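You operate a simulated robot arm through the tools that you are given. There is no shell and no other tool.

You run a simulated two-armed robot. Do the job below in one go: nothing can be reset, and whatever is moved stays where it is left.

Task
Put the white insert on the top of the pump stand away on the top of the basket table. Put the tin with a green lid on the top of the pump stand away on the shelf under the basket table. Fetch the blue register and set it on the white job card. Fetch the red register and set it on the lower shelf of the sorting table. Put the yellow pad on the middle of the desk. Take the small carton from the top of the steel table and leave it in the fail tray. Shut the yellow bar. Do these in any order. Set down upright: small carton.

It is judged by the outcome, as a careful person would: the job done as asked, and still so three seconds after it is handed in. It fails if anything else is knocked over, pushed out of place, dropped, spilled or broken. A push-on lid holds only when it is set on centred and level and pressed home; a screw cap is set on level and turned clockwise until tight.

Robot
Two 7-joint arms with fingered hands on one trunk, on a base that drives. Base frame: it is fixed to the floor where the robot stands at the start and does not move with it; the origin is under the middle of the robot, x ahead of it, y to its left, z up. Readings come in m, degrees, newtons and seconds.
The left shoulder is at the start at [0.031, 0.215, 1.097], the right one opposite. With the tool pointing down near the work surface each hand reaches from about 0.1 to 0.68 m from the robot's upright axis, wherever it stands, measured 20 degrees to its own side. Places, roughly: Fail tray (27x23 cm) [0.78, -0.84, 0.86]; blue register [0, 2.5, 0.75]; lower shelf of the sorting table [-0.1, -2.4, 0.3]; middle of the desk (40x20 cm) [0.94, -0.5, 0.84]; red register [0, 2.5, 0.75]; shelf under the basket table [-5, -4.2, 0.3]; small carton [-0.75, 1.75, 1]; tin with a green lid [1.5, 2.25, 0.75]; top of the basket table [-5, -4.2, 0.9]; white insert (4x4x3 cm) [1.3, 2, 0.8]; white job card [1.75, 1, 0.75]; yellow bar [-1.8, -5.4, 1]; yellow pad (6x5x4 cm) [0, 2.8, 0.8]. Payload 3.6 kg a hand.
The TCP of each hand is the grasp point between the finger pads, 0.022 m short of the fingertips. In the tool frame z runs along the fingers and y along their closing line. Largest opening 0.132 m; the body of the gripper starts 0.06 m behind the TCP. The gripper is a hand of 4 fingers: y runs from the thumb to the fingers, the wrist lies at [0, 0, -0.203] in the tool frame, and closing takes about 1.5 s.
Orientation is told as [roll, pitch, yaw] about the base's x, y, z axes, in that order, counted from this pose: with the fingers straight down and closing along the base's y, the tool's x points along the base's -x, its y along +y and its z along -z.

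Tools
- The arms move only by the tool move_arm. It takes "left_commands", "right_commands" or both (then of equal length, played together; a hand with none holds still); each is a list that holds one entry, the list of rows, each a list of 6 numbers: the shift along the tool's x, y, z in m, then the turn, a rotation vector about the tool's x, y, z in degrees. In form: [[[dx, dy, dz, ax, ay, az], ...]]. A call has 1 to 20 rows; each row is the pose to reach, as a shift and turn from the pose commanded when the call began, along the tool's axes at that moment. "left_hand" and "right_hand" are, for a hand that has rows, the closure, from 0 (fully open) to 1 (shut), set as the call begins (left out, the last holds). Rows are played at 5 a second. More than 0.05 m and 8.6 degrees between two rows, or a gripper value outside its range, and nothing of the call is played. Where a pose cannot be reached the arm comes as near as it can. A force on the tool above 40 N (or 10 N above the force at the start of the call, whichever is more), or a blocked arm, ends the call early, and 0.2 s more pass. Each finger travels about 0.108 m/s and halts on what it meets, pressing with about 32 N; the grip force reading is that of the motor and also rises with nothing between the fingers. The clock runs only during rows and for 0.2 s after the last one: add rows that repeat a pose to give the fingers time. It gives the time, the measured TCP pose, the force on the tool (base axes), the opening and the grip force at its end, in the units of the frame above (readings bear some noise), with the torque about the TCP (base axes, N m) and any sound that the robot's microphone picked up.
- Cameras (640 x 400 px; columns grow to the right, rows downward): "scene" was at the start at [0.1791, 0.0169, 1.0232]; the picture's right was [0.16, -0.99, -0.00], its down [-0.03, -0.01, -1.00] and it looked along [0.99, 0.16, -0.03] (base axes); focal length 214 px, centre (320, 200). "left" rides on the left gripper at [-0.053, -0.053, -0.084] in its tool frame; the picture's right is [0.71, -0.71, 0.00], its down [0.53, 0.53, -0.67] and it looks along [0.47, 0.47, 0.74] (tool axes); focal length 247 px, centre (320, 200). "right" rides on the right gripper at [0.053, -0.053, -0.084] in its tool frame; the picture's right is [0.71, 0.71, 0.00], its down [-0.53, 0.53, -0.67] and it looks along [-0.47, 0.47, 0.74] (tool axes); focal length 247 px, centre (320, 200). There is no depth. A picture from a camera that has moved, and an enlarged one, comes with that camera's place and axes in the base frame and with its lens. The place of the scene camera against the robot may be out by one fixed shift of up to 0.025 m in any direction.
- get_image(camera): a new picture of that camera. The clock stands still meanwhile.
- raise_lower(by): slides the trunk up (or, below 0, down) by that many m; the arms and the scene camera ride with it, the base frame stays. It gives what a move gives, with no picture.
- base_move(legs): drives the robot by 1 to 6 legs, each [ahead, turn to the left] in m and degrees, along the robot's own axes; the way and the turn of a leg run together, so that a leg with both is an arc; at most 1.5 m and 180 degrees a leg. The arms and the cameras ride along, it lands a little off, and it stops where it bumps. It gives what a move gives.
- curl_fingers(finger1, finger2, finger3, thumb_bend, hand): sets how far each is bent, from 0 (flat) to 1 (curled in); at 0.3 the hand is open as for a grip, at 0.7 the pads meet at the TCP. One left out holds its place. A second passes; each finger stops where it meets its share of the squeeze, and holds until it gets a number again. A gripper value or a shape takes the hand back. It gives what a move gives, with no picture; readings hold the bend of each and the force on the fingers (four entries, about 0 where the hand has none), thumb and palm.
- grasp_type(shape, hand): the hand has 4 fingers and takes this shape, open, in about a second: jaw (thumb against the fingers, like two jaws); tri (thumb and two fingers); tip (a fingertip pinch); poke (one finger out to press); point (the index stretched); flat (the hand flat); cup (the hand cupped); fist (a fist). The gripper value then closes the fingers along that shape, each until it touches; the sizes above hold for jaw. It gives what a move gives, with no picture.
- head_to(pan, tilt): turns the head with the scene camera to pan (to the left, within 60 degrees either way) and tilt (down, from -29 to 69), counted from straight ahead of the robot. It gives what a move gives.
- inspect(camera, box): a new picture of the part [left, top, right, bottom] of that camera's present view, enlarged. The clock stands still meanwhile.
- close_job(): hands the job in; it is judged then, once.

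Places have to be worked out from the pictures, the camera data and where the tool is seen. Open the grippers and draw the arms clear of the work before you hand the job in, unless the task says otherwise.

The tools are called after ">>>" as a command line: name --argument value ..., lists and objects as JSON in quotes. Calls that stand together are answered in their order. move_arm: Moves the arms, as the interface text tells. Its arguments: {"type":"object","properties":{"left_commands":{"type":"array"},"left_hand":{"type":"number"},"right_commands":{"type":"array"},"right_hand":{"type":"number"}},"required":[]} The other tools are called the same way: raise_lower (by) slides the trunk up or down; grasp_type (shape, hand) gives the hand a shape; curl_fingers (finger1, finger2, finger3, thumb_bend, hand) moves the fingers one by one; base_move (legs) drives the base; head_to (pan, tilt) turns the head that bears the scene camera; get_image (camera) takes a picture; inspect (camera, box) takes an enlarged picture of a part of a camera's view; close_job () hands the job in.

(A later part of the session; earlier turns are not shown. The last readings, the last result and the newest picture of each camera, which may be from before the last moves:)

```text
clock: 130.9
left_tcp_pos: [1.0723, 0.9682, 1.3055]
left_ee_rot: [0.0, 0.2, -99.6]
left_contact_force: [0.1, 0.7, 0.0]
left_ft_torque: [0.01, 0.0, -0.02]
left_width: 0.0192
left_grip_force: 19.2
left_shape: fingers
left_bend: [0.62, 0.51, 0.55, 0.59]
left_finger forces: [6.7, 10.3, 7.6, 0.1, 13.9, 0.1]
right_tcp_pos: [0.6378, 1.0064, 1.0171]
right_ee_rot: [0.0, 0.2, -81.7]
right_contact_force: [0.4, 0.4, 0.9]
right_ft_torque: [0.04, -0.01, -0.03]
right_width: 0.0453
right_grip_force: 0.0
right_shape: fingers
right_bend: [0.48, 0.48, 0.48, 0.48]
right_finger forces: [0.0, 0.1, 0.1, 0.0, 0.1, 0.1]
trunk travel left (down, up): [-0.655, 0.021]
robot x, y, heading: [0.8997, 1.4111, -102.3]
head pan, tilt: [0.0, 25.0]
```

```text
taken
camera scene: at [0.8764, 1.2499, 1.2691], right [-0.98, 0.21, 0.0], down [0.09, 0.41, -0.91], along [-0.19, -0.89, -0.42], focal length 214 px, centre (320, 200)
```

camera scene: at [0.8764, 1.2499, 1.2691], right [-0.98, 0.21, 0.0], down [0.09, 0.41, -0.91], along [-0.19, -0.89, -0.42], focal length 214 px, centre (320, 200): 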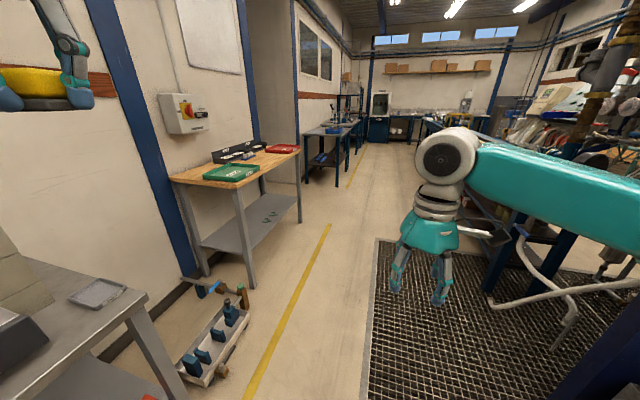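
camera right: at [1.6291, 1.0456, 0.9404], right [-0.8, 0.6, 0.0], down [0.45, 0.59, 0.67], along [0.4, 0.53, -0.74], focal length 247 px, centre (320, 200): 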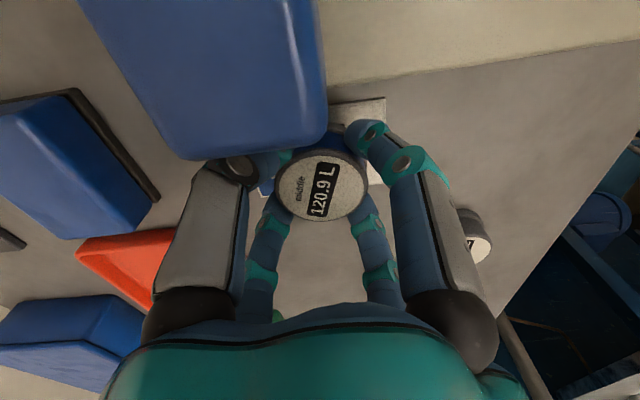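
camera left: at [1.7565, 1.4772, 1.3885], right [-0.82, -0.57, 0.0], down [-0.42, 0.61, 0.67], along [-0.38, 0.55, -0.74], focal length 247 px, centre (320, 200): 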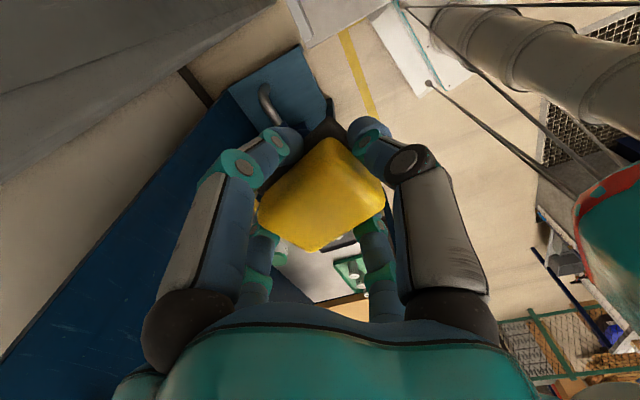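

The way down the corridor past the desk is clear. I'll drive straight about 1.8 m to stand beside the desk, then turn left in steps to face it.

>>> base_move --legs '[[1.2, 0], [0.6, 0]]'

>>> base_move --legs '[[0, 37]]'

>>> base_move --legs '[[0, 36]]'

>>> head_to --pan 0 --tilt 45

>>> get_image --camera "scene"

```text
clock: 140.0
left_tcp_pos: [0.6884, -0.7975, 1.3067]
left_ee_rot: [0.0, 0.3, -99.8]
left_contact_force: [0.4, -0.2, 0.0]
left_ft_torque: [0.02, 0.02, 0.0]
left_width: 0.0192
left_grip_force: 19.0
left_shape: fingers
left_bend: [0.62, 0.51, 0.55, 0.59]
left_finger forces: [6.7, 10.3, 7.5, 0.0, 13.8, 0.0]
right_tcp_pos: [0.2543, -0.7582, 1.0173]
right_ee_rot: [0.0, 0.1, -81.9]
right_contact_force: [-0.1, 0.2, -0.8]
right_ft_torque: [0.03, 0.0, 0.0]
right_width: 0.0454
right_grip_force: 0.2
right_shape: fingers
right_bend: [0.48, 0.48, 0.48, 0.48]
right_finger forces: [0.0, 0.1, 0.1, 0.0, 0.0, 0.0]
trunk travel left (down, up): [-0.655, 0.021]
robot x, y, heading: [0.5204, -0.3552, -102.3]
head pan, tilt: [0.0, 25.0]
```

```text
clock: 142.2
left_tcp_pos: [0.9196, -0.6116, 1.3076]
left_ee_rot: [0.0, 0.0, -63.5]
left_contact_force: [0.1, 0.2, -0.5]
left_ft_torque: [0.0, 0.01, -0.01]
left_width: 0.0192
left_grip_force: 19.0
left_shape: fingers
left_bend: [0.62, 0.51, 0.56, 0.59]
left_finger forces: [6.6, 10.2, 7.4, 0.0, 13.4, 0.0]
right_tcp_pos: [0.5462, -0.8369, 1.017]
right_ee_rot: [0.1, 0.1, -45.7]
right_contact_force: [0.8, -0.6, -0.1]
right_ft_torque: [0.0, 0.0, 0.02]
right_width: 0.0452
right_grip_force: 0.0
right_shape: fingers
right_bend: [0.48, 0.48, 0.48, 0.48]
right_finger forces: [0.0, 0.0, 0.1, 0.0, 0.0, 0.0]
trunk travel left (down, up): [-0.655, 0.021]
robot x, y, heading: [0.4931, -0.3658, -66.2]
head pan, tilt: [0.0, 25.0]
```

```text
clock: 144.3
left_tcp_pos: [0.9838, -0.3157, 1.3075]
left_ee_rot: [-0.1, 0.1, -27.5]
left_contact_force: [-0.5, -0.6, -1.1]
left_ft_torque: [0.05, 0.04, 0.03]
left_width: 0.0191
left_grip_force: 19.7
left_shape: fingers
left_bend: [0.62, 0.51, 0.56, 0.59]
left_finger forces: [6.7, 10.5, 7.3, 0.0, 13.3, 0.0]
right_tcp_pos: [0.8151, -0.7183, 1.0179]
right_ee_rot: [-0.1, 0.1, -9.8]
right_contact_force: [-1.2, 0.5, 0.0]
right_ft_torque: [0.0, 0.01, 0.02]
right_width: 0.0454
right_grip_force: 0.0
right_shape: fingers
right_bend: [0.48, 0.48, 0.48, 0.48]
right_finger forces: [0.1, 0.0, 0.0, 0.0, 0.0, 0.1]
trunk travel left (down, up): [-0.655, 0.021]
robot x, y, heading: [0.4787, -0.3895, -30.8]
head pan, tilt: [0.0, 25.0]
```

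```text
clock: 145.1
left_tcp_pos: [0.9826, -0.3157, 1.3104]
left_ee_rot: [-0.1, 0.0, -27.7]
left_contact_force: [-1.1, -0.2, -0.1]
left_ft_torque: [-0.02, -0.03, 0.01]
left_width: 0.0187
left_grip_force: 19.6
left_shape: fingers
left_bend: [0.62, 0.51, 0.56, 0.59]
left_finger forces: [6.6, 10.4, 7.3, 0.0, 13.6, 0.0]
right_tcp_pos: [0.8137, -0.717, 1.0185]
right_ee_rot: [0.0, 0.0, -9.8]
right_contact_force: [0.4, 0.5, 0.2]
right_ft_torque: [-0.01, -0.01, -0.04]
right_width: 0.0455
right_grip_force: 0.1
right_shape: fingers
right_bend: [0.48, 0.48, 0.48, 0.48]
right_finger forces: [0.0, 0.0, 0.0, 0.0, 0.0, 0.1]
trunk travel left (down, up): [-0.655, 0.021]
robot x, y, heading: [0.4784, -0.3913, -31.0]
head pan, tilt: [0.0, 45.0]
```

```text
taken
camera scene: at [0.6249, -0.4707, 1.2387], right [-0.51, -0.86, 0.0], down [-0.61, 0.36, -0.71], along [0.61, -0.36, -0.71], focal length 214 px, centre (320, 200)
```

scene: 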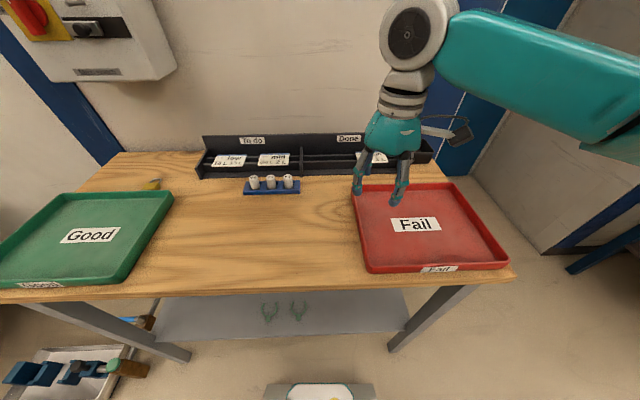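

The desk's middle, between the two trays and in front of the blue rack, is free. I'll move the right hand aside and bring the left hand with the pad above (0.935, -0.495) at z 0.93.

>>> move_arm --left_commands '[[[-0.008, -0.036, 0.01, 0, 0, 0], [-0.016, -0.072, 0.03, 0, 0, 0], [-0.025, -0.108, 0.06, 0, 0, 0], [-0.033, -0.144, 0.09, 0, 0, 0], [-0.0411, -0.1806, 0.12, 0, 0, 0], [-0.0411, -0.1806, 0.165, 0, 0, 0], [-0.0411, -0.1806, 0.21, 0, 0, 0], [-0.0411, -0.1806, 0.255, 0, 0, 0], [-0.0411, -0.1806, 0.3, 0, 0, 0], [-0.0411, -0.1806, 0.345, 0, 0, 0], [-0.0411, -0.1806, 0.38, 0, 0, 0], [-0.0411, -0.1806, 0.38, 0, 0, 0]]]' --right_commands '[[[0.02, -0.018, -0.016, 0, 0, 2.5], [0.042, -0.036, -0.032, 0, 0, 5], [0.063, -0.054, -0.049, 0, 0, 7.5], [0.084, -0.072, -0.065, 0, 0, 10], [0.105, -0.09, -0.081, 0, 0, 12.5], [0.126, -0.108, -0.098, 0, 0, 15], [0.147, -0.126, -0.114, 0, 0, 17.5], [0.1677, -0.142, -0.13, 0, 0, 20], [0.1677, -0.142, -0.13, 0, 0, 20], [0.1677, -0.142, -0.13, 0, 0, 20], [0.1677, -0.142, -0.13, 0, 0, 20], [0.1677, -0.142, -0.13, 0, 0, 20]]]'

>>> get_image --camera "scene"

>>> get_image --camera "left"

```text
clock: 147.7
left_tcp_pos: [0.934, -0.4922, 0.9276]
left_ee_rot: [0.0, 0.2, -27.7]
left_contact_force: [-1.2, -0.5, -0.7]
left_ft_torque: [0.0, 0.01, 0.01]
left_width: 0.0187
left_grip_force: 18.6
left_shape: fingers
left_bend: [0.62, 0.51, 0.56, 0.59]
left_finger forces: [6.7, 10.7, 7.2, 0.0, 13.1, 0.0]
right_tcp_pos: [0.6222, -0.8261, 1.1486]
right_ee_rot: [-0.1, 0.0, -29.8]
right_contact_force: [-0.3, 0.5, 0.4]
right_ft_torque: [-0.03, -0.04, 0.0]
right_width: 0.0455
right_grip_force: 0.0
right_shape: fingers
right_bend: [0.48, 0.48, 0.48, 0.48]
right_finger forces: [0.0, 0.1, 0.1, 0.1, 0.0, 0.0]
trunk travel left (down, up): [-0.655, 0.021]
robot x, y, heading: [0.4801, -0.3907, -30.7]
head pan, tilt: [0.0, 45.0]
```

```text
taken
camera scene: at [0.6259, -0.4699, 1.2386], right [-0.51, -0.86, 0.0], down [-0.61, 0.36, -0.71], along [0.61, -0.36, -0.71], focal length 214 px, centre (320, 200)
```

scene: 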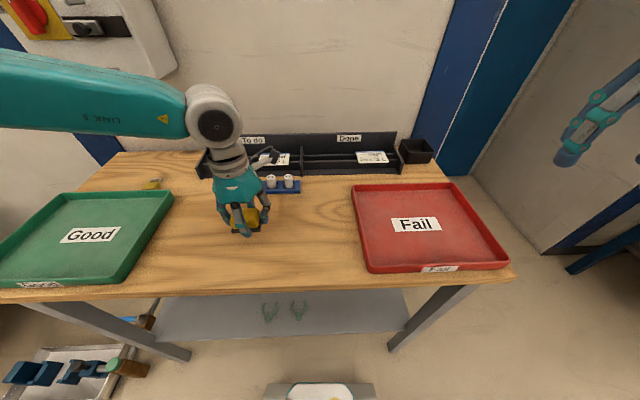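

```text
taken
camera left: at [0.9581, -0.5649, 1.0116], right [-0.95, -0.3, 0.0], down [-0.22, 0.71, 0.67], along [-0.2, 0.64, -0.74], focal length 247 px, centre (320, 200)
```

left: 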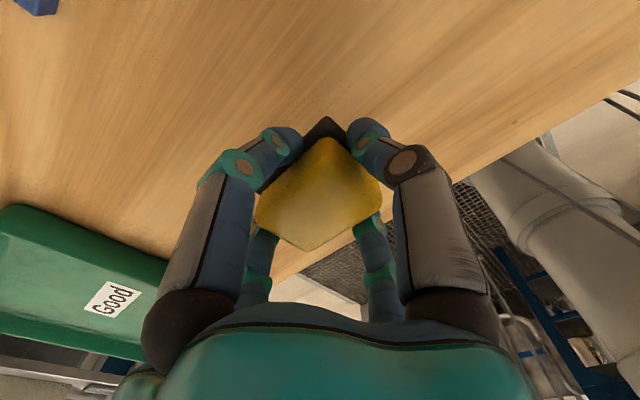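

Position looks right. I'll lower the pad towards the desk (expected contact near TCP z 0.884).

>>> move_arm --left_commands '[[[0, 0, 0.015, 0, 0, 0], [0, 0, 0.028, 0, 0, 0], [0, 0, 0.036, 0, 0, 0], [0, 0, 0.039, 0, 0, 0], [0, 0, 0.039, 0, 0, 0]]]'

```text
clock: 148.9
left_tcp_pos: [0.9355, -0.4921, 0.8889]
left_ee_rot: [0.1, 0.1, -27.6]
left_contact_force: [0.4, -0.6, -0.7]
left_ft_torque: [-0.02, 0.01, -0.02]
left_width: 0.019
left_grip_force: 19.2
left_shape: fingers
left_bend: [0.62, 0.51, 0.56, 0.59]
left_finger forces: [6.7, 10.8, 7.3, 0.1, 13.1, 0.1]
right_tcp_pos: [0.6218, -0.8269, 1.1501]
right_ee_rot: [0.1, 0.0, -29.9]
right_contact_force: [-1.0, 0.2, -0.9]
right_ft_torque: [0.0, 0.0, 0.0]
right_width: 0.0453
right_grip_force: 0.1
right_shape: fingers
right_bend: [0.48, 0.48, 0.48, 0.48]
right_finger forces: [0.0, 0.0, 0.2, 0.0, 0.1, 0.1]
trunk travel left (down, up): [-0.655, 0.021]
robot x, y, heading: [0.478, -0.3925, -30.7]
head pan, tilt: [0.0, 45.0]
```

>>> move_arm --left_commands '[[[0, 0, 0.002, 0, 0, 0], [0, 0, 0.004, 0, 0, 0], [0, 0, 0.005, 0, 0, 0]]]'

```text
clock: 149.7
left_tcp_pos: [0.9348, -0.493, 0.8849]
left_ee_rot: [0.0, 0.1, -27.6]
left_contact_force: [0.0, -0.2, -0.3]
left_ft_torque: [0.0, -0.04, -0.02]
left_width: 0.019
left_grip_force: 19.2
left_shape: fingers
left_bend: [0.62, 0.51, 0.56, 0.59]
left_finger forces: [6.6, 10.8, 7.3, 0.1, 13.0, 0.0]
right_tcp_pos: [0.622, -0.8277, 1.1493]
right_ee_rot: [-0.1, 0.1, -29.8]
right_contact_force: [-0.4, -0.1, 0.1]
right_ft_torque: [-0.01, 0.0, 0.02]
right_width: 0.0456
right_grip_force: 0.0
right_shape: fingers
right_bend: [0.48, 0.48, 0.48, 0.48]
right_finger forces: [0.0, 0.1, 0.0, 0.0, 0.0, 0.0]
trunk travel left (down, up): [-0.655, 0.021]
robot x, y, heading: [0.4771, -0.3918, -30.7]
head pan, tilt: [0.0, 45.0]
```

Still no contact; I'll continue in 2 mm steps.

>>> move_arm --left_commands '[[[0, 0, 0.002, 0, 0, 0], [0, 0, 0.004, 0, 0, 0], [0, 0, 0.006, 0, 0, 0]]]'

```text
clock: 150.5
left_tcp_pos: [0.9357, -0.4933, 0.8792]
left_ee_rot: [-0.1, 0.1, -27.6]
left_contact_force: [-1.4, 0.8, 5.7]
left_ft_torque: [0.29, -0.09, 0.08]
left_width: 0.0187
left_grip_force: 22.1
left_shape: fingers
left_bend: [0.62, 0.51, 0.56, 0.59]
left_finger forces: [6.8, 16.0, 7.3, 0.0, 13.0, 0.1]
right_tcp_pos: [0.6222, -0.8267, 1.1497]
right_ee_rot: [0.0, 0.0, -29.8]
right_contact_force: [-0.2, 0.2, 0.1]
right_ft_torque: [0.01, 0.02, 0.03]
right_width: 0.0454
right_grip_force: 0.1
right_shape: fingers
right_bend: [0.48, 0.48, 0.48, 0.48]
right_finger forces: [0.1, 0.0, 0.0, 0.0, 0.0, 0.0]
trunk travel left (down, up): [-0.655, 0.021]
robot x, y, heading: [0.4795, -0.3912, -31.2]
head pan, tilt: [0.0, 45.0]
```

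Contact is light (6 N) at TCP z 0.879. I'll open the fingers and withdraw upwards.

>>> curl_fingers --hand "left" --finger1 0.4 --finger2 0.4 --finger3 0.4 --thumb_bend 0.4

>>> move_arm --left_commands '[[[0, 0, -0.01, 0, 0, 0], [0, 0, -0.03, 0, 0, 0], [0, 0, -0.06, 0, 0, 0], [0, 0, -0.1, 0, 0, 0], [0, 0, -0.14, 0, 0, 0], [0, 0, -0.18, 0, 0, 0], [0, 0, -0.22, 0, 0, 0], [0, 0, -0.26, 0, 0, 0]]]'

>>> get_image --camera "scene"

>>> get_image --camera "left"

```text
clock: 151.5
left_tcp_pos: [0.9359, -0.4943, 0.8791]
left_ee_rot: [0.0, 0.2, -27.6]
left_contact_force: [0.0, 0.1, 0.1]
left_ft_torque: [0.0, -0.01, -0.02]
left_width: 0.0643
left_grip_force: 0.0
left_shape: fingers
left_bend: [0.4, 0.4, 0.4, 0.4]
left_finger forces: [0.1, 0.1, 0.0, 0.0, 0.0, 0.1]
right_tcp_pos: [0.6225, -0.8267, 1.1494]
right_ee_rot: [-0.1, 0.1, -29.8]
right_contact_force: [0.1, 0.5, -1.0]
right_ft_torque: [-0.03, -0.03, 0.03]
right_width: 0.0453
right_grip_force: 0.0
right_shape: fingers
right_bend: [0.48, 0.48, 0.48, 0.48]
right_finger forces: [0.0, 0.0, 0.0, 0.1, 0.0, 0.0]
trunk travel left (down, up): [-0.655, 0.021]
robot x, y, heading: [0.4777, -0.3878, -30.8]
head pan, tilt: [0.0, 45.0]
```

```text
clock: 153.3
left_tcp_pos: [0.9331, -0.494, 1.1383]
left_ee_rot: [0.0, 0.1, -27.7]
left_contact_force: [0.1, -0.4, -0.2]
left_ft_torque: [0.03, -0.01, 0.03]
left_width: 0.0643
left_grip_force: 0.0
left_shape: fingers
left_bend: [0.4, 0.4, 0.4, 0.4]
left_finger forces: [0.1, 0.0, 0.1, 0.0, 0.0, 0.1]
right_tcp_pos: [0.6215, -0.8264, 1.1499]
right_ee_rot: [0.1, 0.0, -29.8]
right_contact_force: [0.8, -0.8, 0.2]
right_ft_torque: [0.01, -0.03, 0.02]
right_width: 0.0455
right_grip_force: 0.0
right_shape: fingers
right_bend: [0.48, 0.48, 0.48, 0.48]
right_finger forces: [0.0, 0.0, 0.1, 0.1, 0.0, 0.0]
trunk travel left (down, up): [-0.655, 0.021]
robot x, y, heading: [0.482, -0.3897, -30.8]
head pan, tilt: [0.0, 45.0]
```

```text
taken
camera scene: at [0.6255, -0.47, 1.2386], right [-0.51, -0.86, 0.0], down [-0.61, 0.36, -0.71], along [0.61, -0.36, -0.71], focal length 214 px, centre (320, 200)
```

scene: 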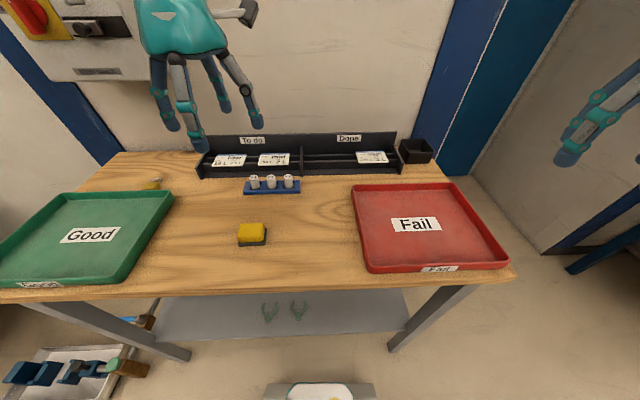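

```text
taken
camera left: at [0.9571, -0.5651, 1.2215], right [-0.95, -0.3, 0.0], down [-0.22, 0.71, 0.67], along [-0.2, 0.64, -0.74], focal length 247 px, centre (320, 200)
```

left: 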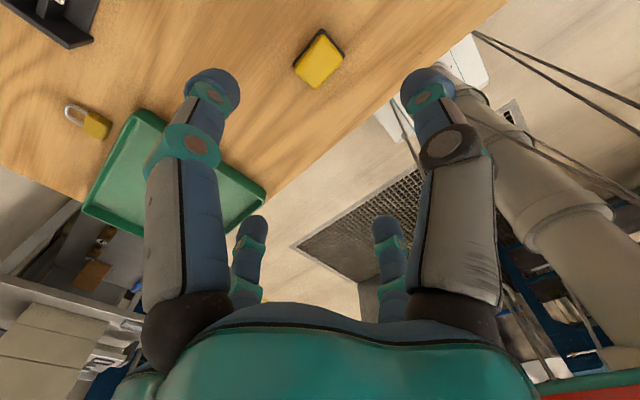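

The yellow pad stands in the middle of the desk. Now trip two: I'll turn left in steps and drive back up the corridor to fetch the red register and the small carton.

>>> base_move --legs '[[0, 38]]'

>>> base_move --legs '[[0, 38]]'

>>> base_move --legs '[[0, 36]]'

```text
clock: 155.6
left_tcp_pos: [0.8988, -0.1891, 1.1368]
left_ee_rot: [0.0, 0.1, 10.8]
left_contact_force: [0.3, -0.1, 0.0]
left_ft_torque: [-0.02, 0.05, 0.0]
left_width: 0.0643
left_grip_force: 0.2
left_shape: fingers
left_bend: [0.4, 0.4, 0.4, 0.4]
left_finger forces: [0.1, 0.1, 0.0, 0.0, 0.1, 0.0]
right_tcp_pos: [0.8607, -0.6444, 1.1496]
right_ee_rot: [-0.1, 0.1, 8.6]
right_contact_force: [0.2, 0.3, 0.0]
right_ft_torque: [0.0, 0.02, 0.0]
right_width: 0.0456
right_grip_force: 0.0
right_shape: fingers
right_bend: [0.48, 0.48, 0.48, 0.48]
right_finger forces: [0.0, 0.0, 0.0, 0.0, 0.0, 0.0]
trunk travel left (down, up): [-0.655, 0.021]
robot x, y, heading: [0.4809, -0.4195, 7.6]
head pan, tilt: [0.0, 45.0]
```

```text
clock: 157.8
left_tcp_pos: [0.665, 0.024, 1.1374]
left_ee_rot: [-0.1, 0.1, 49.3]
left_contact_force: [-0.3, -0.2, -0.4]
left_ft_torque: [0.02, 0.0, 0.02]
left_width: 0.0644
left_grip_force: 0.2
left_shape: fingers
left_bend: [0.4, 0.4, 0.4, 0.4]
left_finger forces: [0.0, 0.1, 0.0, 0.0, 0.1, 0.0]
right_tcp_pos: [0.9215, -0.3565, 1.1496]
right_ee_rot: [-0.2, 0.1, 47.1]
right_contact_force: [0.3, 0.8, 0.9]
right_ft_torque: [0.0, -0.03, -0.02]
right_width: 0.0451
right_grip_force: 0.0
right_shape: fingers
right_bend: [0.48, 0.48, 0.48, 0.48]
right_finger forces: [0.1, 0.0, 0.1, 0.0, 0.1, 0.1]
trunk travel left (down, up): [-0.655, 0.021]
robot x, y, heading: [0.5052, -0.4374, 46.0]
head pan, tilt: [0.0, 45.0]
```

```text
clock: 160.0
left_tcp_pos: [0.3614, 0.0242, 1.1385]
left_ee_rot: [0.1, 0.2, 85.4]
left_contact_force: [0.2, -0.2, -0.4]
left_ft_torque: [-0.02, 0.02, 0.01]
left_width: 0.0647
left_grip_force: 0.1
left_shape: fingers
left_bend: [0.4, 0.4, 0.4, 0.4]
left_finger forces: [0.0, 0.1, 0.0, 0.0, 0.1, 0.0]
right_tcp_pos: [0.7903, -0.1318, 1.1499]
right_ee_rot: [-0.1, 0.0, 83.2]
right_contact_force: [-0.3, -0.2, -0.3]
right_ft_torque: [0.02, -0.03, -0.02]
right_width: 0.0452
right_grip_force: 0.1
right_shape: fingers
right_bend: [0.48, 0.48, 0.48, 0.48]
right_finger forces: [0.0, 0.0, 0.0, 0.0, 0.0, 0.0]
trunk travel left (down, up): [-0.655, 0.021]
robot x, y, heading: [0.5358, -0.4484, 81.8]
head pan, tilt: [0.0, 45.0]
```

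Heading 81.8° is right for the corridor; driving 1.8 m, then turning left in two steps towards the bench aisle.

>>> base_move --legs '[[1.2, 0], [0.6, 0]]'

>>> base_move --legs '[[0, 31]]'

>>> base_move --legs '[[0, 31]]'

>>> head_to --pan 30 --tilt 30

>>> get_image --camera "scene"

```text
clock: 169.1
left_tcp_pos: [0.6027, 1.8209, 1.1389]
left_ee_rot: [0.0, 0.1, 85.4]
left_contact_force: [0.7, 0.0, -0.8]
left_ft_torque: [-0.02, 0.02, 0.0]
left_width: 0.0644
left_grip_force: 0.2
left_shape: fingers
left_bend: [0.4, 0.4, 0.4, 0.4]
left_finger forces: [0.0, 0.1, 0.0, 0.0, 0.0, 0.0]
right_tcp_pos: [1.0324, 1.6618, 1.1508]
right_ee_rot: [-0.1, 0.2, 83.2]
right_contact_force: [0.0, 0.3, -0.6]
right_ft_torque: [0.0, -0.01, 0.01]
right_width: 0.0455
right_grip_force: 0.1
right_shape: fingers
right_bend: [0.48, 0.48, 0.48, 0.48]
right_finger forces: [0.1, 0.1, 0.0, 0.1, 0.1, 0.0]
trunk travel left (down, up): [-0.655, 0.021]
robot x, y, heading: [0.78, 1.3487, 82.2]
head pan, tilt: [0.0, 45.0]
```

```text
clock: 171.0
left_tcp_pos: [0.3852, 1.6675, 1.1389]
left_ee_rot: [0.0, 0.1, 116.0]
left_contact_force: [0.9, 0.4, 0.2]
left_ft_torque: [0.0, 0.0, 0.03]
left_width: 0.0645
left_grip_force: 0.0
left_shape: fingers
left_bend: [0.4, 0.4, 0.4, 0.4]
left_finger forces: [0.0, 0.1, 0.0, 0.0, 0.0, 0.0]
right_tcp_pos: [0.8359, 1.7503, 1.1508]
right_ee_rot: [-0.2, 0.1, 113.9]
right_contact_force: [0.8, 0.8, 0.2]
right_ft_torque: [0.0, 0.0, 0.02]
right_width: 0.0453
right_grip_force: 0.1
right_shape: fingers
right_bend: [0.48, 0.48, 0.48, 0.48]
right_finger forces: [0.1, 0.1, 0.0, 0.0, 0.1, 0.0]
trunk travel left (down, up): [-0.655, 0.021]
robot x, y, heading: [0.7969, 1.3525, 112.5]
head pan, tilt: [0.0, 45.0]
```

```text
clock: 173.0
left_tcp_pos: [0.2835, 1.4127, 1.1385]
left_ee_rot: [-0.1, 0.1, 147.0]
left_contact_force: [-0.2, 0.4, -0.4]
left_ft_torque: [-0.02, 0.01, 0.01]
left_width: 0.0646
left_grip_force: 0.0
left_shape: fingers
left_bend: [0.4, 0.4, 0.4, 0.4]
left_finger forces: [0.0, 0.0, 0.0, 0.0, 0.1, 0.0]
right_tcp_pos: [0.6264, 1.7151, 1.1516]
right_ee_rot: [-0.1, 0.1, 144.8]
right_contact_force: [0.5, -0.5, -0.2]
right_ft_torque: [0.03, -0.02, 0.01]
right_width: 0.0455
right_grip_force: 0.0
right_shape: fingers
right_bend: [0.48, 0.48, 0.48, 0.48]
right_finger forces: [0.0, 0.0, 0.0, 0.1, 0.1, 0.0]
trunk travel left (down, up): [-0.655, 0.021]
robot x, y, heading: [0.8083, 1.3788, 143.5]
head pan, tilt: [0.0, 45.0]
```

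```text
clock: 173.9
left_tcp_pos: [0.2842, 1.4135, 1.141]
left_ee_rot: [0.0, 0.1, 146.9]
left_contact_force: [0.6, 0.0, -0.3]
left_ft_torque: [0.0, -0.02, -0.03]
left_width: 0.0647
left_grip_force: 0.0
left_shape: fingers
left_bend: [0.4, 0.4, 0.4, 0.4]
left_finger forces: [0.0, 0.0, 0.0, 0.0, 0.0, 0.0]
right_tcp_pos: [0.6269, 1.7159, 1.1521]
right_ee_rot: [-0.2, 0.1, 144.7]
right_contact_force: [-0.6, -0.7, 0.0]
right_ft_torque: [0.0, 0.03, 0.0]
right_width: 0.0455
right_grip_force: 0.1
right_shape: fingers
right_bend: [0.48, 0.48, 0.48, 0.48]
right_finger forces: [0.0, 0.0, 0.1, 0.0, 0.0, 0.0]
trunk travel left (down, up): [-0.655, 0.021]
robot x, y, heading: [0.8088, 1.3805, 143.4]
head pan, tilt: [30.0, 30.0]
```

```text
taken
camera scene: at [0.6707, 1.4378, 1.2612], right [0.12, 0.99, 0.0], down [0.5, -0.06, -0.87], along [-0.86, 0.1, -0.5], focal length 214 px, centre (320, 200)
```

scene: 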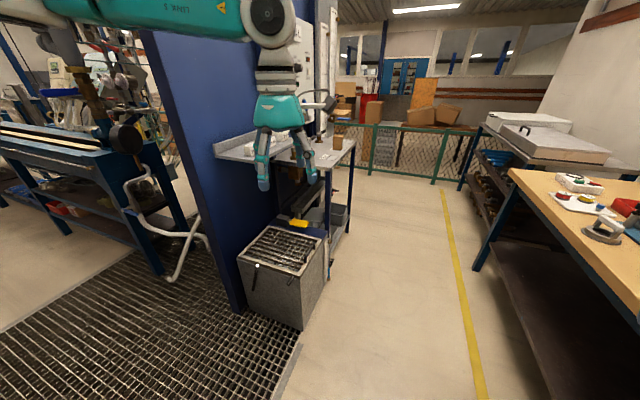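

The aisle is clear. I'll drive 1.3 m into it, then turn right in steps to face the bench with the left arm toward the red register.

>>> base_move --legs '[[0, -2.5], [1.3, 0]]'

>>> base_move --legs '[[0, -34]]'

>>> base_move --legs '[[0, -34]]'

>>> base_move --legs '[[0, -31]]'

>>> head_to --pan 0 --tilt 40

>>> get_image --camera "scene"

```text
clock: 180.8
left_tcp_pos: [-0.7183, 2.2494, 1.1399]
left_ee_rot: [0.0, 0.1, 144.5]
left_contact_force: [0.0, -1.0, 0.2]
left_ft_torque: [0.01, -0.01, 0.02]
left_width: 0.0648
left_grip_force: 0.1
left_shape: fingers
left_bend: [0.4, 0.4, 0.4, 0.4]
left_finger forces: [0.0, 0.0, 0.0, 0.0, 0.0, 0.0]
right_tcp_pos: [-0.361, 2.5369, 1.1523]
right_ee_rot: [-0.1, 0.1, 142.2]
right_contact_force: [0.0, 1.2, 0.6]
right_ft_torque: [0.01, 0.01, -0.02]
right_width: 0.0455
right_grip_force: 0.1
right_shape: fingers
right_bend: [0.48, 0.48, 0.48, 0.48]
right_finger forces: [0.1, 0.0, 0.1, 0.1, 0.1, 0.1]
trunk travel left (down, up): [-0.655, 0.021]
robot x, y, heading: [-0.1938, 2.1942, 140.9]
head pan, tilt: [30.0, 30.0]
```

```text
clock: 182.9
left_tcp_pos: [-0.5952, 2.5314, 1.1403]
left_ee_rot: [-0.1, 0.1, 110.8]
left_contact_force: [1.2, -0.6, 0.9]
left_ft_torque: [-0.01, -0.01, -0.03]
left_width: 0.0646
left_grip_force: 0.0
left_shape: fingers
left_bend: [0.4, 0.4, 0.4, 0.4]
left_finger forces: [0.0, 0.0, 0.1, 0.0, 0.1, 0.1]
right_tcp_pos: [-0.1406, 2.5724, 1.1514]
right_ee_rot: [-0.1, 0.2, 108.5]
right_contact_force: [0.0, -0.7, -0.2]
right_ft_torque: [0.03, 0.03, -0.04]
right_width: 0.0456
right_grip_force: 0.2
right_shape: fingers
right_bend: [0.48, 0.48, 0.48, 0.48]
right_finger forces: [0.0, 0.0, 0.0, 0.0, 0.1, 0.0]
trunk travel left (down, up): [-0.655, 0.021]
robot x, y, heading: [-0.2174, 2.1851, 107.4]
head pan, tilt: [30.0, 30.0]
```

```text
clock: 184.9
left_tcp_pos: [-0.3419, 2.6879, 1.1414]
left_ee_rot: [0.1, 0.0, 77.3]
left_contact_force: [0.6, -0.5, -0.4]
left_ft_torque: [-0.02, -0.03, 0.05]
left_width: 0.0647
left_grip_force: 0.0
left_shape: fingers
left_bend: [0.4, 0.4, 0.4, 0.4]
left_finger forces: [0.0, 0.0, 0.0, 0.0, 0.0, 0.0]
right_tcp_pos: [0.0619, 2.4718, 1.1533]
right_ee_rot: [-0.1, 0.1, 75.1]
right_contact_force: [-0.2, -0.1, 0.4]
right_ft_torque: [-0.03, 0.02, 0.03]
right_width: 0.0455
right_grip_force: 0.2
right_shape: fingers
right_bend: [0.48, 0.48, 0.48, 0.48]
right_finger forces: [0.0, 0.0, 0.0, 0.0, 0.0, 0.1]
trunk travel left (down, up): [-0.655, 0.021]
robot x, y, heading: [-0.2425, 2.1984, 74.1]
head pan, tilt: [30.0, 30.0]
```

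```text
clock: 186.9
left_tcp_pos: [-0.0773, 2.6684, 1.1422]
left_ee_rot: [0.0, 0.1, 46.4]
left_contact_force: [-0.4, 0.8, -0.1]
left_ft_torque: [0.01, 0.01, 0.01]
left_width: 0.0646
left_grip_force: 0.0
left_shape: fingers
left_bend: [0.4, 0.4, 0.4, 0.4]
left_finger forces: [0.0, 0.0, 0.1, 0.0, 0.0, 0.0]
right_tcp_pos: [0.1562, 2.2725, 1.1541]
right_ee_rot: [0.0, 0.1, 44.1]
right_contact_force: [0.2, 0.6, 0.3]
right_ft_torque: [-0.02, -0.03, -0.01]
right_width: 0.0455
right_grip_force: 0.1
right_shape: fingers
right_bend: [0.48, 0.48, 0.48, 0.48]
right_finger forces: [0.0, 0.0, 0.0, 0.1, 0.0, 0.0]
trunk travel left (down, up): [-0.655, 0.021]
robot x, y, heading: [-0.2598, 2.2097, 43.0]
head pan, tilt: [30.0, 30.0]
```

```text
clock: 187.8
left_tcp_pos: [-0.0787, 2.6694, 1.1425]
left_ee_rot: [0.0, 0.1, 46.4]
left_contact_force: [0.4, 0.0, -0.2]
left_ft_torque: [0.0, 0.02, -0.01]
left_width: 0.0648
left_grip_force: 0.1
left_shape: fingers
left_bend: [0.4, 0.4, 0.4, 0.4]
left_finger forces: [0.1, 0.0, 0.0, 0.1, 0.1, 0.1]
right_tcp_pos: [0.1561, 2.2749, 1.1537]
right_ee_rot: [-0.1, 0.2, 44.1]
right_contact_force: [0.1, 0.4, -0.2]
right_ft_torque: [-0.02, -0.03, -0.01]
right_width: 0.0454
right_grip_force: 0.0
right_shape: fingers
right_bend: [0.48, 0.48, 0.48, 0.48]
right_finger forces: [0.0, 0.1, 0.1, 0.0, 0.1, 0.1]
trunk travel left (down, up): [-0.655, 0.021]
robot x, y, heading: [-0.2577, 2.2154, 43.1]
head pan, tilt: [0.0, 40.0]
```

```text
taken
camera scene: at [-0.1311, 2.3254, 1.2459], right [0.68, -0.73, 0.0], down [-0.47, -0.44, -0.77], along [0.56, 0.52, -0.64], focal length 214 px, centre (320, 200)
```

scene: 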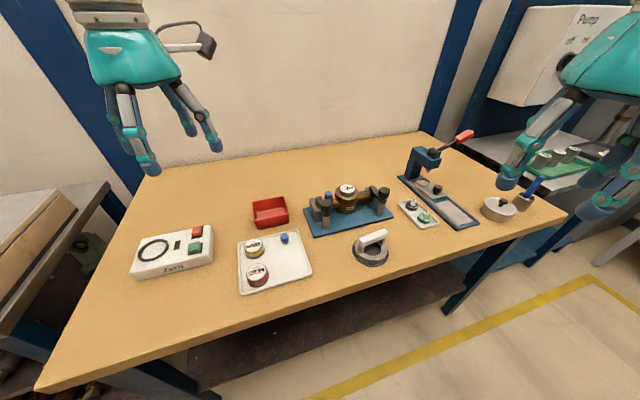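

The red register is now at fwd 0.43, left 0.14 m. I'll preshape the left hand and move above it with yaw 16.5° (diagonal to the tray).

>>> curl_fingers --hand "left" --finger1 0.52 --finger2 0.52 --finger3 0.52 --thumb_bend 0.52

>>> move_arm --left_commands '[[[0.003, -0.011, 0.035, 0, 0, 5], [0.0065, -0.023, 0.07, 0, 0, 10], [0.01, -0.034, 0.106, 0, 0, 15], [0.013, -0.045, 0.142, 0, 0, 20], [0.0163, -0.057, 0.177, 0, 0, 25], [0.0196, -0.068, 0.2125, 0, 0, 29.9], [0.0196, -0.068, 0.2125, 0, 0, 29.9]]]'

>>> get_image --camera "left"

```text
clock: 188.8
left_tcp_pos: [-0.0769, 2.6684, 1.1414]
left_ee_rot: [0.0, 0.1, 46.4]
left_contact_force: [-0.1, -0.2, -0.5]
left_ft_torque: [0.0, -0.01, 0.03]
left_width: 0.0362
left_grip_force: 0.0
left_shape: fingers
left_bend: [0.52, 0.52, 0.52, 0.52]
left_finger forces: [0.1, 0.0, 0.0, 0.1, 0.0, 0.0]
right_tcp_pos: [0.1582, 2.2733, 1.1534]
right_ee_rot: [-0.2, 0.1, 44.1]
right_contact_force: [0.4, -0.6, -0.8]
right_ft_torque: [0.0, -0.01, 0.0]
right_width: 0.0453
right_grip_force: 0.0
right_shape: fingers
right_bend: [0.48, 0.48, 0.48, 0.48]
right_finger forces: [0.0, 0.0, 0.0, 0.0, 0.0, 0.1]
trunk travel left (down, up): [-0.655, 0.021]
robot x, y, heading: [-0.2602, 2.2129, 43.1]
head pan, tilt: [0.0, 40.0]
```

```text
clock: 190.4
left_tcp_pos: [-0.0426, 2.6067, 0.9297]
left_ee_rot: [-0.1, 0.1, 16.4]
left_contact_force: [0.2, 0.6, 0.0]
left_ft_torque: [0.0, -0.03, -0.02]
left_width: 0.0361
left_grip_force: 0.1
left_shape: fingers
left_bend: [0.52, 0.52, 0.52, 0.52]
left_finger forces: [0.0, 0.0, 0.0, 0.0, 0.0, 0.1]
right_tcp_pos: [0.1568, 2.2742, 1.1538]
right_ee_rot: [-0.1, 0.1, 44.1]
right_contact_force: [-0.5, 0.1, 0.2]
right_ft_torque: [-0.02, -0.02, 0.01]
right_width: 0.0454
right_grip_force: 0.2
right_shape: fingers
right_bend: [0.48, 0.48, 0.48, 0.48]
right_finger forces: [0.0, 0.1, 0.0, 0.0, 0.0, 0.1]
trunk travel left (down, up): [-0.655, 0.021]
robot x, y, heading: [-0.2585, 2.2147, 43.1]
head pan, tilt: [0.0, 40.0]
```

```text
taken
camera left: at [0.0234, 2.5717, 1.0136], right [-0.48, -0.88, 0.0], down [-0.65, 0.36, 0.67], along [-0.59, 0.32, -0.74], focal length 247 px, centre (320, 200)
```

left: 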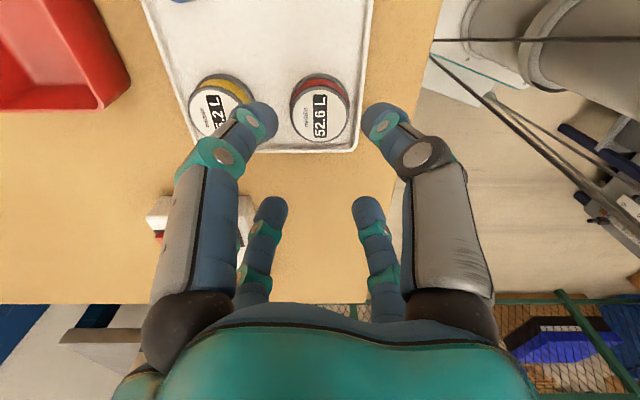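

The red register is centred under the left hand. I'll tighten the fingers a touch and descend to z≈0.838 inside the tray rim.

>>> curl_fingers --hand "left" --finger1 0.54 --finger2 0.54 --finger3 0.54 --thumb_bend 0.54

>>> move_arm --left_commands '[[[0.0014, 0.0015, 0.03, 0, 0, 0], [0.0014, 0.0015, 0.055, 0, 0, 0], [0.0014, 0.0015, 0.07, 0, 0, 0], [0.0014, 0.0015, 0.078, 0, 0, 0], [0.0014, 0.0015, 0.085, 0, 0, 0], [0.0014, 0.0015, 0.091, 0, 0, 0]]]'

>>> get_image --camera "left"

```text
clock: 191.4
left_tcp_pos: [-0.0428, 2.6073, 0.9309]
left_ee_rot: [-0.1, 0.1, 16.5]
left_contact_force: [0.4, 0.2, 0.4]
left_ft_torque: [0.01, -0.01, 0.03]
left_width: 0.0316
left_grip_force: 0.0
left_shape: fingers
left_bend: [0.54, 0.54, 0.54, 0.54]
left_finger forces: [0.1, 0.0, 0.0, 0.0, 0.0, 0.0]
right_tcp_pos: [0.1582, 2.2737, 1.1534]
right_ee_rot: [-0.1, 0.2, 44.1]
right_contact_force: [-0.3, 0.9, 0.2]
right_ft_torque: [0.01, 0.0, 0.02]
right_width: 0.0453
right_grip_force: 0.1
right_shape: fingers
right_bend: [0.48, 0.48, 0.48, 0.48]
right_finger forces: [0.1, 0.1, 0.0, 0.0, 0.0, 0.1]
trunk travel left (down, up): [-0.655, 0.021]
robot x, y, heading: [-0.2614, 2.2154, 43.2]
head pan, tilt: [0.0, 40.0]
```

```text
clock: 192.8
left_tcp_pos: [-0.0437, 2.6075, 0.8364]
left_ee_rot: [-0.2, 0.1, 16.4]
left_contact_force: [0.2, 0.7, 0.5]
left_ft_torque: [0.03, 0.03, -0.02]
left_width: 0.0316
left_grip_force: 0.1
left_shape: fingers
left_bend: [0.54, 0.54, 0.54, 0.54]
left_finger forces: [0.0, 0.0, 0.0, 0.1, 0.0, 0.0]
right_tcp_pos: [0.1568, 2.2736, 1.1531]
right_ee_rot: [-0.1, 0.1, 44.0]
right_contact_force: [0.2, -0.6, -0.4]
right_ft_torque: [0.01, 0.0, 0.01]
right_width: 0.0454
right_grip_force: 0.1
right_shape: fingers
right_bend: [0.48, 0.48, 0.48, 0.48]
right_finger forces: [0.0, 0.1, 0.1, 0.0, 0.0, 0.1]
trunk travel left (down, up): [-0.655, 0.021]
robot x, y, heading: [-0.2616, 2.2104, 43.1]
head pan, tilt: [0.0, 40.0]
```

```text
taken
camera left: at [0.0226, 2.5717, 0.9215], right [-0.48, -0.88, 0.0], down [-0.65, 0.36, 0.67], along [-0.59, 0.32, -0.74], focal length 247 px, centre (320, 200)
```

left: 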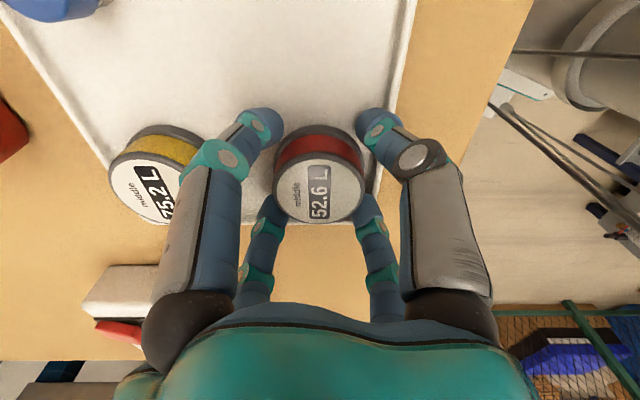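

The fingers surround the red register with no contact. Closing and lifting it now.

>>> curl_fingers --hand "left" --finger1 0.72 --finger2 0.72 --finger3 0.72 --thumb_bend 0.72

>>> move_arm --left_commands '[[[0, 0, -0.02, 0, 0, 0], [0, 0, -0.05, 0, 0, 0], [0, 0, -0.09, 0, 0, 0], [0, 0, -0.13, 0, 0, 0], [0, 0, -0.17, 0, 0, -4], [0, 0, -0.21, 0, 0, -10], [0, 0, -0.25, 0, 0, -16], [0, 0, -0.29, 0, 0, -22], [0, 0, -0.3, 0, 0, -26]]]'

>>> get_image --camera "left"

>>> get_image --camera "scene"

```text
clock: 193.8
left_tcp_pos: [-0.0432, 2.6075, 0.8388]
left_ee_rot: [-0.1, 0.2, 16.4]
left_contact_force: [0.0, -0.2, 0.9]
left_ft_torque: [0.01, 0.0, 0.0]
left_width: 0.0201
left_grip_force: 19.8
left_shape: fingers
left_bend: [0.59, 0.57, 0.57, 0.6]
left_finger forces: [8.0, 9.9, 8.7, 0.1, 13.4, 0.0]
right_tcp_pos: [0.1566, 2.2736, 1.1529]
right_ee_rot: [-0.1, 0.2, 44.1]
right_contact_force: [-0.2, -0.2, 1.2]
right_ft_torque: [0.01, 0.01, -0.03]
right_width: 0.0456
right_grip_force: 0.0
right_shape: fingers
right_bend: [0.48, 0.48, 0.48, 0.48]
right_finger forces: [0.0, 0.0, 0.0, 0.0, 0.1, 0.1]
trunk travel left (down, up): [-0.655, 0.021]
robot x, y, heading: [-0.2587, 2.2112, 43.1]
head pan, tilt: [0.0, 40.0]
```

```text
clock: 195.8
left_tcp_pos: [-0.043, 2.6068, 1.1382]
left_ee_rot: [0.0, 0.0, 42.6]
left_contact_force: [0.1, -0.3, -0.5]
left_ft_torque: [-0.05, 0.04, 0.0]
left_width: 0.0195
left_grip_force: 19.9
left_shape: fingers
left_bend: [0.59, 0.57, 0.57, 0.61]
left_finger forces: [8.1, 10.1, 8.4, 0.0, 13.1, 0.0]
right_tcp_pos: [0.1568, 2.2733, 1.1528]
right_ee_rot: [-0.2, 0.0, 44.2]
right_contact_force: [0.6, 0.7, -1.2]
right_ft_torque: [0.01, 0.01, 0.0]
right_width: 0.0458
right_grip_force: 0.0
right_shape: fingers
right_bend: [0.48, 0.48, 0.48, 0.48]
right_finger forces: [0.0, 0.0, 0.1, 0.1, 0.0, 0.0]
trunk travel left (down, up): [-0.655, 0.021]
robot x, y, heading: [-0.2627, 2.2132, 43.4]
head pan, tilt: [0.0, 40.0]
```

```text
taken
camera left: at [0.0322, 2.6044, 1.2221], right [-0.04, -1.0, 0.0], down [-0.74, 0.03, 0.67], along [-0.67, 0.03, -0.74], focal length 247 px, centre (320, 200)
```

left: 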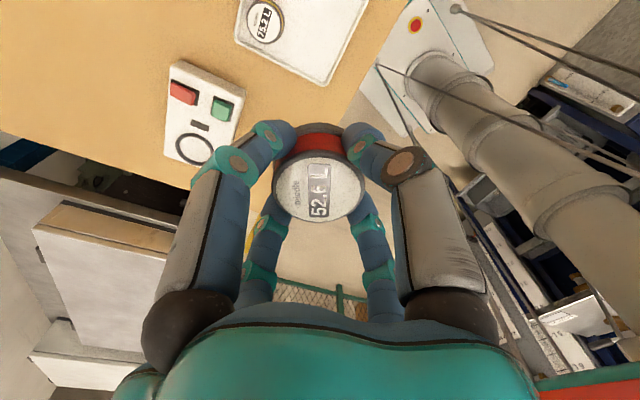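

```text
taken
camera scene: at [-0.1306, 2.3252, 1.2458], right [0.68, -0.73, 0.0], down [-0.47, -0.44, -0.77], along [0.56, 0.52, -0.64], focal length 214 px, centre (320, 200)
```

scene: 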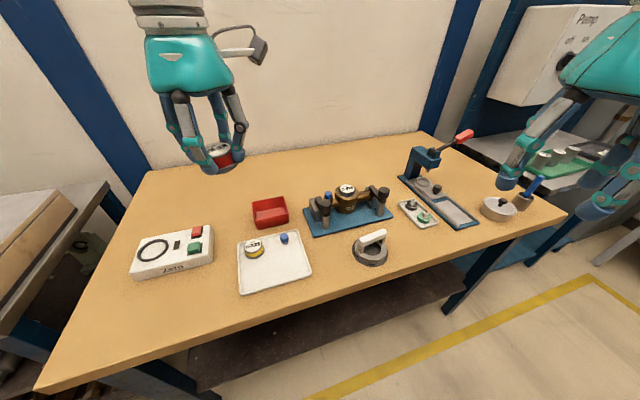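

The red register is held. Now I'll turn right in steps to face the steel table behind me, where the small carton is.

>>> base_move --legs '[[0, -41]]'

>>> base_move --legs '[[0, -41]]'

>>> base_move --legs '[[0, -41]]'

>>> base_move --legs '[[0, -41]]'

>>> head_to --pan -10 --tilt 30

>>> get_image --camera "scene"

```text
clock: 198.2
left_tcp_pos: [0.1635, 2.3716, 1.1387]
left_ee_rot: [0.0, 0.1, 1.9]
left_contact_force: [-0.2, 0.1, -1.0]
left_ft_torque: [-0.01, 0.03, -0.04]
left_width: 0.0196
left_grip_force: 19.3
left_shape: fingers
left_bend: [0.59, 0.57, 0.57, 0.61]
left_finger forces: [8.1, 10.2, 8.1, 0.0, 13.0, 0.0]
right_tcp_pos: [0.0987, 1.9881, 1.1524]
right_ee_rot: [-0.1, 0.2, 3.5]
right_contact_force: [0.0, -0.5, 0.0]
right_ft_torque: [0.01, 0.02, 0.01]
right_width: 0.0455
right_grip_force: 0.2
right_shape: fingers
right_bend: [0.48, 0.48, 0.48, 0.48]
right_finger forces: [0.0, 0.0, 0.0, 0.0, 0.0, 0.0]
trunk travel left (down, up): [-0.655, 0.021]
robot x, y, heading: [-0.2594, 2.2459, 2.4]
head pan, tilt: [0.0, 40.0]
```

```text
clock: 200.5
left_tcp_pos: [0.1394, 2.0661, 1.1392]
left_ee_rot: [0.0, 0.1, -39.1]
left_contact_force: [0.2, -0.7, -0.9]
left_ft_torque: [0.01, -0.02, -0.02]
left_width: 0.0196
left_grip_force: 19.7
left_shape: fingers
left_bend: [0.59, 0.56, 0.57, 0.61]
left_finger forces: [8.0, 9.8, 7.9, 0.0, 13.2, 0.0]
right_tcp_pos: [-0.1623, 1.8187, 1.1526]
right_ee_rot: [-0.1, 0.1, -37.3]
right_contact_force: [0.1, 0.6, -0.7]
right_ft_torque: [-0.01, 0.0, -0.03]
right_width: 0.0455
right_grip_force: 0.1
right_shape: fingers
right_bend: [0.48, 0.48, 0.48, 0.48]
right_finger forces: [0.0, 0.0, 0.1, 0.0, 0.0, 0.0]
trunk travel left (down, up): [-0.655, 0.021]
robot x, y, heading: [-0.2475, 2.2739, -37.9]
head pan, tilt: [0.0, 40.0]
```

```text
clock: 202.9
left_tcp_pos: [-0.0918, 1.8658, 1.1396]
left_ee_rot: [0.1, 0.1, -80.1]
left_contact_force: [-0.1, -0.1, -0.4]
left_ft_torque: [0.01, 0.03, 0.01]
left_width: 0.0191
left_grip_force: 19.6
left_shape: fingers
left_bend: [0.59, 0.56, 0.58, 0.61]
left_finger forces: [8.3, 9.8, 7.8, 0.0, 13.2, 0.0]
right_tcp_pos: [-0.4806, 1.878, 1.1552]
right_ee_rot: [-0.1, 0.0, -78.4]
right_contact_force: [0.3, -0.2, 0.3]
right_ft_torque: [0.01, 0.02, 0.0]
right_width: 0.0457
right_grip_force: 0.0
right_shape: fingers
right_bend: [0.48, 0.48, 0.48, 0.48]
right_finger forces: [0.1, 0.0, 0.1, 0.0, 0.0, 0.0]
trunk travel left (down, up): [-0.655, 0.021]
robot x, y, heading: [-0.2116, 2.28, -78.9]
head pan, tilt: [0.0, 40.0]
```

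```text
clock: 205.2
left_tcp_pos: [-0.3891, 1.8865, 1.1399]
left_ee_rot: [0.0, 0.0, -120.6]
left_contact_force: [0.6, 0.6, -0.4]
left_ft_torque: [-0.01, 0.05, -0.01]
left_width: 0.0189
left_grip_force: 20.1
left_shape: fingers
left_bend: [0.59, 0.56, 0.58, 0.61]
left_finger forces: [8.4, 10.0, 7.7, 0.0, 13.3, 0.1]
right_tcp_pos: [-0.6782, 2.148, 1.1542]
right_ee_rot: [-0.2, 0.2, -118.9]
right_contact_force: [-0.2, 0.4, -0.7]
right_ft_torque: [0.0, -0.01, 0.0]
right_width: 0.0455
right_grip_force: 0.0
right_shape: fingers
right_bend: [0.48, 0.48, 0.48, 0.48]
right_finger forces: [0.0, 0.0, 0.0, 0.1, 0.0, 0.0]
trunk travel left (down, up): [-0.655, 0.021]
robot x, y, heading: [-0.1815, 2.2615, -118.7]
head pan, tilt: [0.0, 40.0]
```

```text
clock: 205.9
left_tcp_pos: [-0.3881, 1.8893, 1.1406]
left_ee_rot: [0.1, 0.1, -120.6]
left_contact_force: [-0.4, 0.5, -1.4]
left_ft_torque: [-0.02, 0.0, -0.02]
left_width: 0.019
left_grip_force: 19.9
left_shape: fingers
left_bend: [0.59, 0.56, 0.58, 0.61]
left_finger forces: [8.7, 10.0, 7.9, 0.0, 13.4, 0.0]
right_tcp_pos: [-0.6774, 2.1485, 1.156]
right_ee_rot: [-0.2, 0.0, -118.9]
right_contact_force: [-0.2, 1.0, -0.1]
right_ft_torque: [0.02, -0.02, -0.02]
right_width: 0.0456
right_grip_force: 0.1
right_shape: fingers
right_bend: [0.48, 0.48, 0.48, 0.48]
right_finger forces: [0.0, 0.1, 0.0, 0.0, 0.0, 0.0]
trunk travel left (down, up): [-0.655, 0.021]
robot x, y, heading: [-0.1879, 2.263, -118.6]
head pan, tilt: [-10.0, 30.0]
```

```text
taken
camera scene: at [-0.2662, 2.1302, 1.2613], right [-0.78, 0.63, 0.0], down [0.31, 0.39, -0.87], along [-0.54, -0.68, -0.5], focal length 214 px, centre (320, 200)
```

scene: 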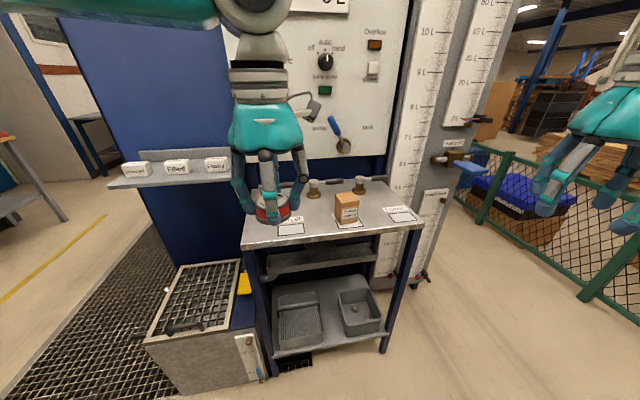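

>>> inspect --camera "scene" --box '[230, 160, 430, 285]'

>>> inspect --camera "scene" --box '[230, 0, 510, 175]'

```text
3.20 times, centred on (330, 222) of scene
camera zoom: at [-0.2662, 2.1302, 1.2613], right [-0.78, 0.63, 0.0], down [0.31, 0.39, -0.87], along [-0.54, -0.68, -0.5], focal length 686 px, centre (288, 128)
```

zoom: 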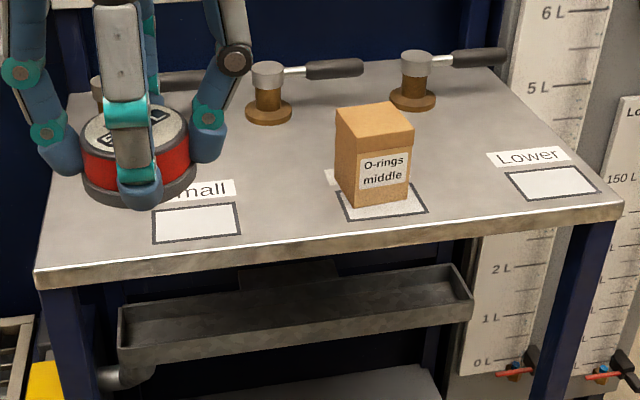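

```text
2.29 times, centred on (370, 88) of scene
camera zoom: at [-0.2662, 2.1302, 1.2613], right [-0.78, 0.63, 0.0], down [0.31, 0.39, -0.87], along [-0.54, -0.68, -0.5], focal length 490 px, centre (206, 457)
```

zoom: 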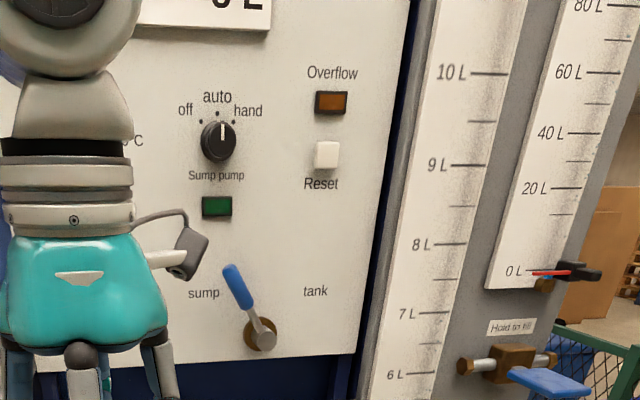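

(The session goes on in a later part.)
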